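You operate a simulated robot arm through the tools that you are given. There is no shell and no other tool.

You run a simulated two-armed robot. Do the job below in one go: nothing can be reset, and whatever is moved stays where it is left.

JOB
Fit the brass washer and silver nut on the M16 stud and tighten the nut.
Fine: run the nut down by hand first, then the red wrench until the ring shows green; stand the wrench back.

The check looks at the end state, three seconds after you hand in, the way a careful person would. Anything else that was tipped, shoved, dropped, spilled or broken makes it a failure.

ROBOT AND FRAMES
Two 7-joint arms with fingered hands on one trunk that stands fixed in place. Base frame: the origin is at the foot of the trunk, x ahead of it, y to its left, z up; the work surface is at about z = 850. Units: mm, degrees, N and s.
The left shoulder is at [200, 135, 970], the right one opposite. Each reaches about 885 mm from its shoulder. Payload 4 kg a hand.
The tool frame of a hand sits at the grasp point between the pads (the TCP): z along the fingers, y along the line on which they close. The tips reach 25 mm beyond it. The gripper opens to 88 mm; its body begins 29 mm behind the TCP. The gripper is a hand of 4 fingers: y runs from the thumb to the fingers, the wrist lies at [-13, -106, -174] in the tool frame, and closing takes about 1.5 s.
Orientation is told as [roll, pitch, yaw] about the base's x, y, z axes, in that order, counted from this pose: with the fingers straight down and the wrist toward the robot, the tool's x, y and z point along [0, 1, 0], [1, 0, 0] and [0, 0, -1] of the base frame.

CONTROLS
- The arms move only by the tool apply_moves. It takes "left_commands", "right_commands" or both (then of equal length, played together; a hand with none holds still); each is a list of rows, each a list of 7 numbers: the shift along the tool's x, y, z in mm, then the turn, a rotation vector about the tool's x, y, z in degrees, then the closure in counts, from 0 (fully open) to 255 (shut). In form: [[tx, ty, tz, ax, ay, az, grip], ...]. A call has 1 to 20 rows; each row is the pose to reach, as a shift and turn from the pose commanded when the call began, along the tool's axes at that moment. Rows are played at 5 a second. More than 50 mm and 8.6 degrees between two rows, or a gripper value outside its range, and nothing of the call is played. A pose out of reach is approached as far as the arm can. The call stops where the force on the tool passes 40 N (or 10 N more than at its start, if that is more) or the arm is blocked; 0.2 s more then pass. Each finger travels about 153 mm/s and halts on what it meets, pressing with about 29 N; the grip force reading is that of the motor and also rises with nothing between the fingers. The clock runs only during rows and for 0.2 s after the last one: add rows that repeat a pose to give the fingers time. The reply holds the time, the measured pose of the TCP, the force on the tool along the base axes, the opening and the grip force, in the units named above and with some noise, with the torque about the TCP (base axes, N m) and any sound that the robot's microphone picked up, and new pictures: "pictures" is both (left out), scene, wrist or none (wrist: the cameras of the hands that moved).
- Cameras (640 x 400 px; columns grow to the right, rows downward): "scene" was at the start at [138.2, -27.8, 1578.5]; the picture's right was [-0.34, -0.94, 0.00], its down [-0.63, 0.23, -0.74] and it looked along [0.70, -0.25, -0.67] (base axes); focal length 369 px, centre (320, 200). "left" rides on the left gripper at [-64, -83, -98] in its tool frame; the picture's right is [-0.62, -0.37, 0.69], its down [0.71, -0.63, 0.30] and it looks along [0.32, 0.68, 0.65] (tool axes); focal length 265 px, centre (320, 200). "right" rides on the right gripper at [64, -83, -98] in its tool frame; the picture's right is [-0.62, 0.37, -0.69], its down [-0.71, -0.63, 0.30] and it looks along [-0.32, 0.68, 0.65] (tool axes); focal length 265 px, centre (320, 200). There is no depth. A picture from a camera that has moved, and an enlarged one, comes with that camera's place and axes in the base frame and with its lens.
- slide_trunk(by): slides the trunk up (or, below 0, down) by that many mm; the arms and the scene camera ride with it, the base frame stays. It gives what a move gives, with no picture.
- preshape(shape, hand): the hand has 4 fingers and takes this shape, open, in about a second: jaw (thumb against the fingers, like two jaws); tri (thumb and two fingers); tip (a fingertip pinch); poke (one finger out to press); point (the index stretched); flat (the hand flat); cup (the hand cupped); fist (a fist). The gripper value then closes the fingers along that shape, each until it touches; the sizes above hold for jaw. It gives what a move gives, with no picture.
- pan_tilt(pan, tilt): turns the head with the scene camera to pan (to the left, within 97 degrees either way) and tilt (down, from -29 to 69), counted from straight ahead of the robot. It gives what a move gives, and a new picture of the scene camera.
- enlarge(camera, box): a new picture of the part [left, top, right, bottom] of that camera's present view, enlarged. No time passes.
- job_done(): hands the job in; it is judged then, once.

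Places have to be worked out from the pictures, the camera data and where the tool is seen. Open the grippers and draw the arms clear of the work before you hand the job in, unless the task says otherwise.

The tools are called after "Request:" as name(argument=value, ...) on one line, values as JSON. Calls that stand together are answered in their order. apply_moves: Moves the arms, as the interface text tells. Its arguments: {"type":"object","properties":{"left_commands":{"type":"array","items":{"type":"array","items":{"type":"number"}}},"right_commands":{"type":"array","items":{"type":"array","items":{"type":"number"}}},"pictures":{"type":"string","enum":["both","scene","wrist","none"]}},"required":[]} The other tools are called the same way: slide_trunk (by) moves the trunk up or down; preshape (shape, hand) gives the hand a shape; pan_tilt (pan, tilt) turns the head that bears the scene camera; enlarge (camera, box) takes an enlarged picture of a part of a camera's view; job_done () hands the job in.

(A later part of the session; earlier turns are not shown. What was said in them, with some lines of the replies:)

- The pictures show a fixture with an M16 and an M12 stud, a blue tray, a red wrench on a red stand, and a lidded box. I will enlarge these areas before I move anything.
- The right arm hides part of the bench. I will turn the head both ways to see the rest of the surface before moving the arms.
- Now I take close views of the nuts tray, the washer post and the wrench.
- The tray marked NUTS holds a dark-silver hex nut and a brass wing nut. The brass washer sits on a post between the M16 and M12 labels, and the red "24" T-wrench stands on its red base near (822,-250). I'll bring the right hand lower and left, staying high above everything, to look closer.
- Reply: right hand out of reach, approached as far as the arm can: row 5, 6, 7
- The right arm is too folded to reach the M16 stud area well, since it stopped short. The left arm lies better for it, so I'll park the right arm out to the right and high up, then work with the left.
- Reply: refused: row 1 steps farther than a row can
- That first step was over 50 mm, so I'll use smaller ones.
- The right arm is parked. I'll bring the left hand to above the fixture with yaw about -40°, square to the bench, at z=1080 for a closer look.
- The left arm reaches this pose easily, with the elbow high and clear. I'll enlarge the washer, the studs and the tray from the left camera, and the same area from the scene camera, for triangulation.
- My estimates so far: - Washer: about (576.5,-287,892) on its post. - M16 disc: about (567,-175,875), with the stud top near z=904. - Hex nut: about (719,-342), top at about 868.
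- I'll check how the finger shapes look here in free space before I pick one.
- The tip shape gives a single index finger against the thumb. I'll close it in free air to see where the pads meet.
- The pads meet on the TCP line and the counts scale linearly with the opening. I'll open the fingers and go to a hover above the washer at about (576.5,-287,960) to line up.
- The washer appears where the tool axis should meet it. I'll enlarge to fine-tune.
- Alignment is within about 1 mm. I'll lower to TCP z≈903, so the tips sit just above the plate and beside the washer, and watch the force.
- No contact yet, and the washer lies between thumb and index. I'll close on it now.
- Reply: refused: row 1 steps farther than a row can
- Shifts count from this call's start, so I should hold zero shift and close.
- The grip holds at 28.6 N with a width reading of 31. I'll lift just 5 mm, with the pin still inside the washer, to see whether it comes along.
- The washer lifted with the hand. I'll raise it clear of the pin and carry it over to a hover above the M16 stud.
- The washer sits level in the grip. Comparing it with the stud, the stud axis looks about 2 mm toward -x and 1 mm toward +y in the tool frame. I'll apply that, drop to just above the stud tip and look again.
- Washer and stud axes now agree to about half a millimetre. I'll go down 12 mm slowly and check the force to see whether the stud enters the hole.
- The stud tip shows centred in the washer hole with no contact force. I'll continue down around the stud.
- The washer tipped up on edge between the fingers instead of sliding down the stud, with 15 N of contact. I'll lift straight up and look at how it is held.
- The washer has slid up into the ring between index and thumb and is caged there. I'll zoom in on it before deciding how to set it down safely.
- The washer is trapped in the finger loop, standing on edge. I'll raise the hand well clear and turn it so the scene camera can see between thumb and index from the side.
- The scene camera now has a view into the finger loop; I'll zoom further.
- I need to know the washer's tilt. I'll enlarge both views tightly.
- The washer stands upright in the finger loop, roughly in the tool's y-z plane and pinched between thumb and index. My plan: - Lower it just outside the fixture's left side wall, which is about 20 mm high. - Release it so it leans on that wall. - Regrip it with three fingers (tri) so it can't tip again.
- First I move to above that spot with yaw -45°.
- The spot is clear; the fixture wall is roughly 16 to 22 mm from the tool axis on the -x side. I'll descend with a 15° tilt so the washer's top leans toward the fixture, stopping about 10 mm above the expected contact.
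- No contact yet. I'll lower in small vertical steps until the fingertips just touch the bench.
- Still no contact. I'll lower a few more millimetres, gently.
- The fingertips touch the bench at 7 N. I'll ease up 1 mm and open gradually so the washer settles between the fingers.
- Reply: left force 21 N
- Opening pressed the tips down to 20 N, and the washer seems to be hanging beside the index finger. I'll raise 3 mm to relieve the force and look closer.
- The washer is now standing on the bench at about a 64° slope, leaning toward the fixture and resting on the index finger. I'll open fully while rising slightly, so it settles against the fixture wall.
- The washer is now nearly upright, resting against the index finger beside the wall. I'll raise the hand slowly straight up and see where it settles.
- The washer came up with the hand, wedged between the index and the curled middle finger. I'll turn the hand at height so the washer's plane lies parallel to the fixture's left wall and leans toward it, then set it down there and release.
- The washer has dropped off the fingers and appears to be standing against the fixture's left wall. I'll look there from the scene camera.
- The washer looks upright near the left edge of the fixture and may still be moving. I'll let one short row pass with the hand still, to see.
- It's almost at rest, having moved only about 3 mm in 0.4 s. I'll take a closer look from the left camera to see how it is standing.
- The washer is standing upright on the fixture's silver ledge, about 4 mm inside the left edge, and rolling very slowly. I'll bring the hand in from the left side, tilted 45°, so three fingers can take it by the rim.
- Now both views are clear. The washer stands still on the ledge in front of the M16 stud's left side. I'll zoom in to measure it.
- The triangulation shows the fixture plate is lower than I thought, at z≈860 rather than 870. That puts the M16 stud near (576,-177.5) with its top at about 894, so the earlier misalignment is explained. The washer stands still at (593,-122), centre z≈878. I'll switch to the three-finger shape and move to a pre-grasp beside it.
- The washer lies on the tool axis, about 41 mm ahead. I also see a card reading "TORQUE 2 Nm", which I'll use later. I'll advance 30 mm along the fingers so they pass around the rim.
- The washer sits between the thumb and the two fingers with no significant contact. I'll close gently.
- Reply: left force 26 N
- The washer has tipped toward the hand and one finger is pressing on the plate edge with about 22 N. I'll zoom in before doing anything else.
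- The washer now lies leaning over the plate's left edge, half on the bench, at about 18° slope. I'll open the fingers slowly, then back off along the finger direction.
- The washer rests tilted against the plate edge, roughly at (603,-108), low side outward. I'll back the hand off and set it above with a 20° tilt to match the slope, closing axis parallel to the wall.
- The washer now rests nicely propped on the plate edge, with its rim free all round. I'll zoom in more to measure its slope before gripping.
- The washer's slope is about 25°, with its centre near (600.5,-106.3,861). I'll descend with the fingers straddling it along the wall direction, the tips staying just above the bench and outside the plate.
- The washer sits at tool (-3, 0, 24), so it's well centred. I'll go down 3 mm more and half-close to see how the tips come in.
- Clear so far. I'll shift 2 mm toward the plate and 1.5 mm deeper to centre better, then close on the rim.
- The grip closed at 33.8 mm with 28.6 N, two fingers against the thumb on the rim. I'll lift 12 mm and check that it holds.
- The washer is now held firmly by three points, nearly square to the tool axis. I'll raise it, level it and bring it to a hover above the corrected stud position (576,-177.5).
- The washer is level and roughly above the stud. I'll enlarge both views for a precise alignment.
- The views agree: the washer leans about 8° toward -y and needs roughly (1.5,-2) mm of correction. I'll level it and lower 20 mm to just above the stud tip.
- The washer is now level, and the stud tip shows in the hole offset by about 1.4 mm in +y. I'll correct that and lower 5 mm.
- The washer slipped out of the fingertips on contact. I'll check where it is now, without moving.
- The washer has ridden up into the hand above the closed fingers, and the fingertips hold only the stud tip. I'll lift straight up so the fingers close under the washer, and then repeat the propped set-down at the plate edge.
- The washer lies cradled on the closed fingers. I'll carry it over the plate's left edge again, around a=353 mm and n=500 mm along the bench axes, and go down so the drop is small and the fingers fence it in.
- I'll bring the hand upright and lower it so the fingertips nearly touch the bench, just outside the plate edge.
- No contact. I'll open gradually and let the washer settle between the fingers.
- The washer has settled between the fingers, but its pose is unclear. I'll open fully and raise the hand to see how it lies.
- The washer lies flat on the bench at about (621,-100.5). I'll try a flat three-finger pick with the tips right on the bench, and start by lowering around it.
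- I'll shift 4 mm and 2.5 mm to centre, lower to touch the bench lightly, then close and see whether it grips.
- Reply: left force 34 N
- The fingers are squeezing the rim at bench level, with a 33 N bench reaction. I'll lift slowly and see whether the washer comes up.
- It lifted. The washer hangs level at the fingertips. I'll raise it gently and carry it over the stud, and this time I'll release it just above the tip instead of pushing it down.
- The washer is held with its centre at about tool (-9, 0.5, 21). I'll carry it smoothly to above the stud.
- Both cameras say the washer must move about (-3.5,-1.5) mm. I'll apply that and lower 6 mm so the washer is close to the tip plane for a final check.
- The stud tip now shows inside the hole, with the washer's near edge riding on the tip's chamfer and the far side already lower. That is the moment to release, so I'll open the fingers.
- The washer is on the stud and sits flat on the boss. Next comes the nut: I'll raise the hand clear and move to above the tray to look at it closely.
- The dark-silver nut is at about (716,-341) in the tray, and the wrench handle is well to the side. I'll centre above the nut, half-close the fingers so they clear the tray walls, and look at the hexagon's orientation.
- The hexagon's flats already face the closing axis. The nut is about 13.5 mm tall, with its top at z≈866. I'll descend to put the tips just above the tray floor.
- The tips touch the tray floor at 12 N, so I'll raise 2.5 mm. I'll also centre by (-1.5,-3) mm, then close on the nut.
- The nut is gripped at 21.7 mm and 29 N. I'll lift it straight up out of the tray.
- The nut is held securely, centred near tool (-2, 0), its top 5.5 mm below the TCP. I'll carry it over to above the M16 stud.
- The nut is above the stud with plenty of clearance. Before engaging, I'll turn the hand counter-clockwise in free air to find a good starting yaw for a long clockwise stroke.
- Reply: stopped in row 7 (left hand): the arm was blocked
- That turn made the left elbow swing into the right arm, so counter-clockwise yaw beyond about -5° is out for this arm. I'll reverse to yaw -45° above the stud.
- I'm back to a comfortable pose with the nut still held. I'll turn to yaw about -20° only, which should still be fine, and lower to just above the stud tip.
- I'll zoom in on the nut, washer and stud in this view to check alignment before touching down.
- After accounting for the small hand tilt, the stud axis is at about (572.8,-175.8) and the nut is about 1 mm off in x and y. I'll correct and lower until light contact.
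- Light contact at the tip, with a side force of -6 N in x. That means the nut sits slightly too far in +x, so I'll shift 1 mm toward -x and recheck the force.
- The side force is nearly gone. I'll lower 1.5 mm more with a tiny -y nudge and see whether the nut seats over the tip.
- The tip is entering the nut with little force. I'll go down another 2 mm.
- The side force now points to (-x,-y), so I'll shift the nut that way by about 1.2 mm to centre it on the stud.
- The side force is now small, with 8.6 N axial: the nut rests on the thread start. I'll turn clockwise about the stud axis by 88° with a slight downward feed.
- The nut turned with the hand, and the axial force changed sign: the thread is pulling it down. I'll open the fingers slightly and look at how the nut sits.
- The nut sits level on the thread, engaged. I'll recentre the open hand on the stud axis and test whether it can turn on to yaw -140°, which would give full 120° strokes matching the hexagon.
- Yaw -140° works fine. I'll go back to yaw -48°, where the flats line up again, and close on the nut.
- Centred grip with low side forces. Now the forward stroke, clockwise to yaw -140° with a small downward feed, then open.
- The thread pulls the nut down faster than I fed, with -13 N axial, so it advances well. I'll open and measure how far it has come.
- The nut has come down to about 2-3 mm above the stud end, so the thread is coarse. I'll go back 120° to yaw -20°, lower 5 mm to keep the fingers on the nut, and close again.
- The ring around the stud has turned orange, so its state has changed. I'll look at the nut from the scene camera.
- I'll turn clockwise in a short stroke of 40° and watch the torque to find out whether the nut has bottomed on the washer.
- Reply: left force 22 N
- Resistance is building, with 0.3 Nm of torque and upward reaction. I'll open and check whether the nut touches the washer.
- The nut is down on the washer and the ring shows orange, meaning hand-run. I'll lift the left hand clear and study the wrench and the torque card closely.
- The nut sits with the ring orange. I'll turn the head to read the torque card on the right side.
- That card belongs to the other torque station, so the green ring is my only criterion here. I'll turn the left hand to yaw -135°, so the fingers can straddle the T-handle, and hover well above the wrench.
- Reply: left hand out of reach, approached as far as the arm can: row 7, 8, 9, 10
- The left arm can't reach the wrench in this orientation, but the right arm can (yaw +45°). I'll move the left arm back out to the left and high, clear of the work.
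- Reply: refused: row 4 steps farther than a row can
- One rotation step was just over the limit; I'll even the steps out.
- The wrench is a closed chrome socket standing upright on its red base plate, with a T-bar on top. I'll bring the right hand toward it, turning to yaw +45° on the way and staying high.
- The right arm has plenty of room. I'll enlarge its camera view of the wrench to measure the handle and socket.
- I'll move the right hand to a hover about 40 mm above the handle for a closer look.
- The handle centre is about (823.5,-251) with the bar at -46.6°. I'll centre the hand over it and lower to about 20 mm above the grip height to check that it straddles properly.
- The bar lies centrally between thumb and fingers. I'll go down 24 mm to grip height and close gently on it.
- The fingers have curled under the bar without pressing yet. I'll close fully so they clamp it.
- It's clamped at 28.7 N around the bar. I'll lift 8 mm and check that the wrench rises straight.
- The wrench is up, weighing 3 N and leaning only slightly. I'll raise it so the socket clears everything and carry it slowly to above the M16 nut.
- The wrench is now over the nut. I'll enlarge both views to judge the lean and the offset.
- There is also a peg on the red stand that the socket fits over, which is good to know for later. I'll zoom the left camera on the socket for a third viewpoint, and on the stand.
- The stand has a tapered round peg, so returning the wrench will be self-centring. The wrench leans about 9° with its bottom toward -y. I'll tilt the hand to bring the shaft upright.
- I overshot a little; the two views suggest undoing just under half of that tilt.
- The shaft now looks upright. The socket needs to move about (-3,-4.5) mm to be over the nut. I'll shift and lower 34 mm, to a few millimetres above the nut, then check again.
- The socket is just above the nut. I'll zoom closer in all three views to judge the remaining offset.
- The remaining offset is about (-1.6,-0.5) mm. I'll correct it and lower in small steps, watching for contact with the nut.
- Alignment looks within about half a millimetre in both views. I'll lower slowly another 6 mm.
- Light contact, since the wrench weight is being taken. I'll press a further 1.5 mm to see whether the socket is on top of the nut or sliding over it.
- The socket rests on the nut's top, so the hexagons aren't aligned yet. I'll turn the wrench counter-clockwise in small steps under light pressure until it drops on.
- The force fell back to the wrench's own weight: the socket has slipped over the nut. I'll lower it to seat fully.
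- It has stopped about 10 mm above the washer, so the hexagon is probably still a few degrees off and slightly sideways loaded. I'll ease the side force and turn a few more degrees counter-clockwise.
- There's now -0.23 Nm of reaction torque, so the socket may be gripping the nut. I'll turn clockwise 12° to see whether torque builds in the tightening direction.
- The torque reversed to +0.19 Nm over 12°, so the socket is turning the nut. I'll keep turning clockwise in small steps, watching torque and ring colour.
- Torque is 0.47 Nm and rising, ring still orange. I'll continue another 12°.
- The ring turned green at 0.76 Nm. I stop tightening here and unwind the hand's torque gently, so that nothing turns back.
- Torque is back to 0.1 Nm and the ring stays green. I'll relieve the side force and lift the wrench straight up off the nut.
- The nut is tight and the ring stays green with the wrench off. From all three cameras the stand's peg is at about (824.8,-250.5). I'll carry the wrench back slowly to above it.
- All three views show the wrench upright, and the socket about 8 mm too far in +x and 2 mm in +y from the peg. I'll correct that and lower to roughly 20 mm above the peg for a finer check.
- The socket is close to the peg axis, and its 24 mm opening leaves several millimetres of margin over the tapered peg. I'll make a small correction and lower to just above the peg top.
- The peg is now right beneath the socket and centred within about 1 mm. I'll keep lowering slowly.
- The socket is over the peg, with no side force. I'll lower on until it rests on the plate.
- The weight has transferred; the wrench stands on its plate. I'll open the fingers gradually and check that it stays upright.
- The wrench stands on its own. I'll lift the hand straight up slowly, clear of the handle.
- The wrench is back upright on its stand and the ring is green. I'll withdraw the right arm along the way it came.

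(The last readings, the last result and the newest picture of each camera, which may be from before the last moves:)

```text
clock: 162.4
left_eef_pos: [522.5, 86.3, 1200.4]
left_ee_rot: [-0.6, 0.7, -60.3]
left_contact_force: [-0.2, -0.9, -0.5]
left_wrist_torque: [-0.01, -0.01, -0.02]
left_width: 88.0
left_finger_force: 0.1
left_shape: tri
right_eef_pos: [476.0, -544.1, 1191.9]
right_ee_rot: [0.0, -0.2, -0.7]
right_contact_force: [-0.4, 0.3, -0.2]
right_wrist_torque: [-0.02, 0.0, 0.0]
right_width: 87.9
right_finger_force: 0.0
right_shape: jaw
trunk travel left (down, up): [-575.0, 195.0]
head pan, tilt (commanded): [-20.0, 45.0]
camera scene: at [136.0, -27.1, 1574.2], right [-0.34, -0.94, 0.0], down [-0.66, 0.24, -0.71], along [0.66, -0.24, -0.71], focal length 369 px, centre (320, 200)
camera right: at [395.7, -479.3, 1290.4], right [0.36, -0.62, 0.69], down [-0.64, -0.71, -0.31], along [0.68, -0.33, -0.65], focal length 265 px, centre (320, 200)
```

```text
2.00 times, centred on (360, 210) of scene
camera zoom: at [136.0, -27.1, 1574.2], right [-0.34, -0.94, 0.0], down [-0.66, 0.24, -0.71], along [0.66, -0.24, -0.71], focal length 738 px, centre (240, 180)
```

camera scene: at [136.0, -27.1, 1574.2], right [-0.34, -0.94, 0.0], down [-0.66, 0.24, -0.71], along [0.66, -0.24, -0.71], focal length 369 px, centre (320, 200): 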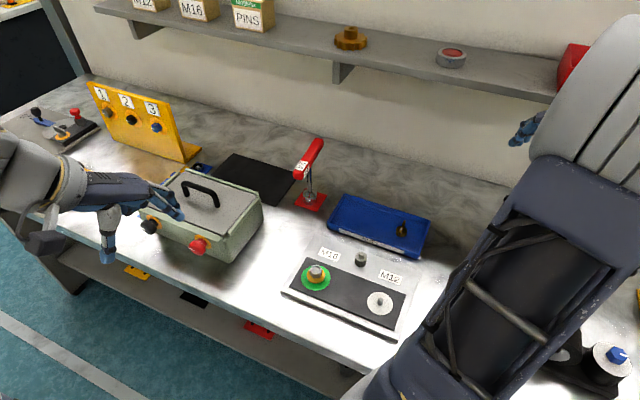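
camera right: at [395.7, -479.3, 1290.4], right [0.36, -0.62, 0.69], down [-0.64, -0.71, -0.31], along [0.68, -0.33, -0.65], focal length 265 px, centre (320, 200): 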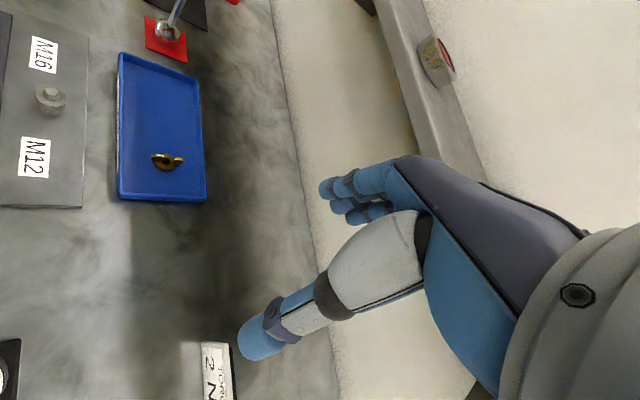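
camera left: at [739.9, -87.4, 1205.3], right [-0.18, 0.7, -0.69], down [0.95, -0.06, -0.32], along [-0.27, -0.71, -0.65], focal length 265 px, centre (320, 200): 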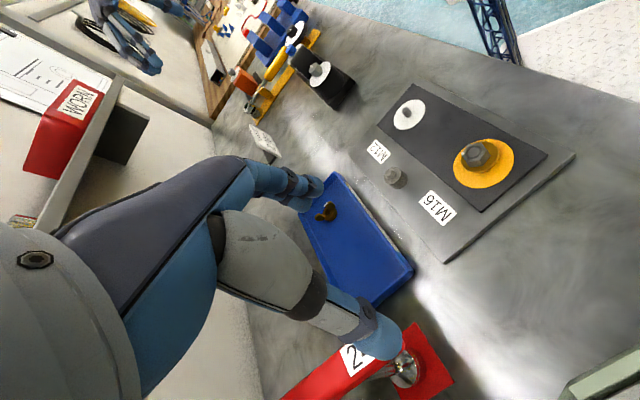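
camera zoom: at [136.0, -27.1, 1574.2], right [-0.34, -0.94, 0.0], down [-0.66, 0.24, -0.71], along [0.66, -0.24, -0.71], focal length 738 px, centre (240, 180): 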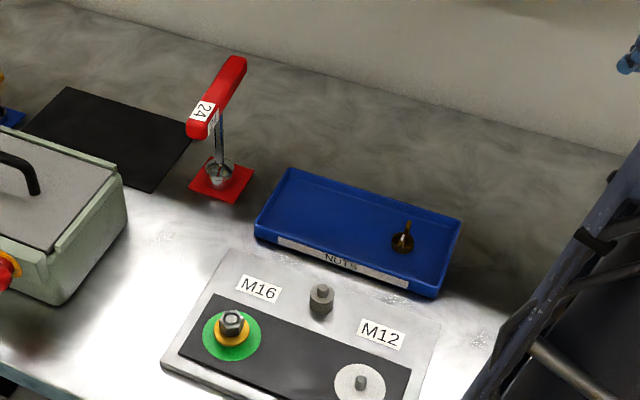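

Everything looks in order. One last close look at the nut, ring and wrench before I hand in.

Request:
enlarge(camera="scene", box=[295, 250, 340, 300])

Request:
enlarge(camera="scene", box=[280, 125, 345, 220])

Request:
enlarge(camera="left", box=[280, 60, 460, 200])

```text
8.00 times, centred on (318, 275) of scene
camera zoom: at [136.0, -27.1, 1574.2], right [-0.34, -0.94, 0.0], down [-0.66, 0.24, -0.71], along [0.66, -0.24, -0.71], focal length 2954 px, centre (340, -400)
```

zoom: 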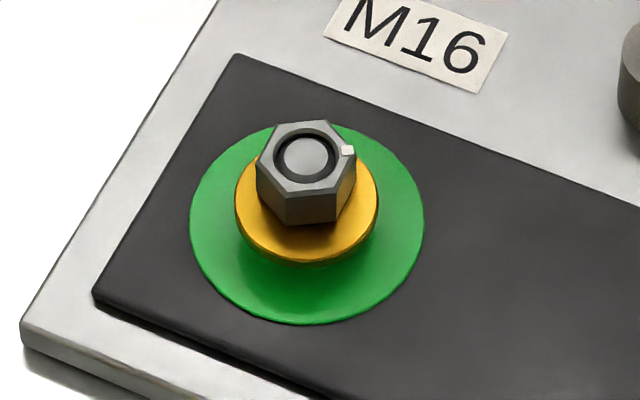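

```text
4.21 times, centred on (312, 172) of scene
camera zoom: at [136.0, -27.1, 1574.2], right [-0.34, -0.94, 0.0], down [-0.66, 0.24, -0.71], along [0.66, -0.24, -0.71], focal length 1555 px, centre (352, 316)
```

zoom: 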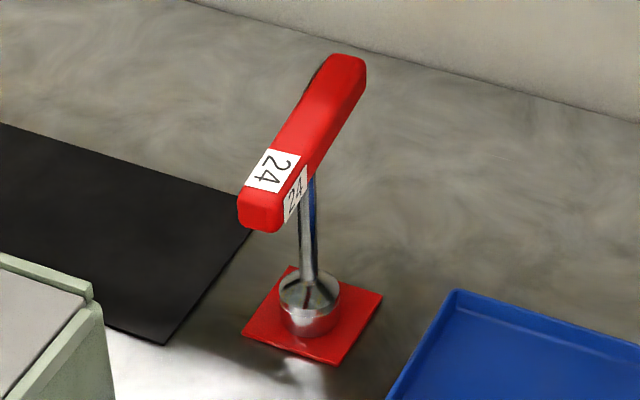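

```text
2.86 times, centred on (370, 130) of left
camera zoom: at [426.3, 127.6, 1300.4], right [-0.73, 0.02, -0.68], down [0.3, 0.9, -0.3], along [0.61, -0.43, -0.67], focal length 758 px, centre (177, 400)
```

zoom: 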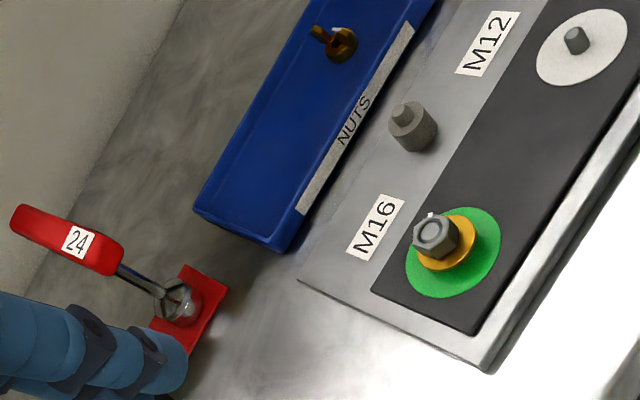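

The brass washer and silver nut sit on the M16 stud and the ring shows green. The red wrench is upright on its stand, nothing else appears to have been moved, both hands are open and both arms are clear. I'm handing the job in.

Request:
job_done()

```text
The job is handed in.
```

The brass washer and silver nut are on the M16 stud, and the nut is tight: the ring shows green and stayed green with the wrench off. The red wrench is back upright on its stand, over the peg.

- **Washer:** it took several tries. It slipped out of the fingers twice at the stud tip and fell free once during a move, landing on the fixture and the bench. It now sits flat under the nut, and I saw no damage in the final pictures.
- **Nut:** I ran it down by hand until the ring turned orange. The wrench turned the ring green at a reading of about 0.76 Nm, and I stopped there. The "2 Nm" card belongs to the torque station next door, so I ignored it.
- **Arm contact:** the left elbow bumped the right arm once while I was testing how far the left hand could turn. I backed off and nothing on the bench was touched.

The last camera views show the tray, wing nut, box and M12 stud looking undisturbed. Both hands are open and clear of the work.
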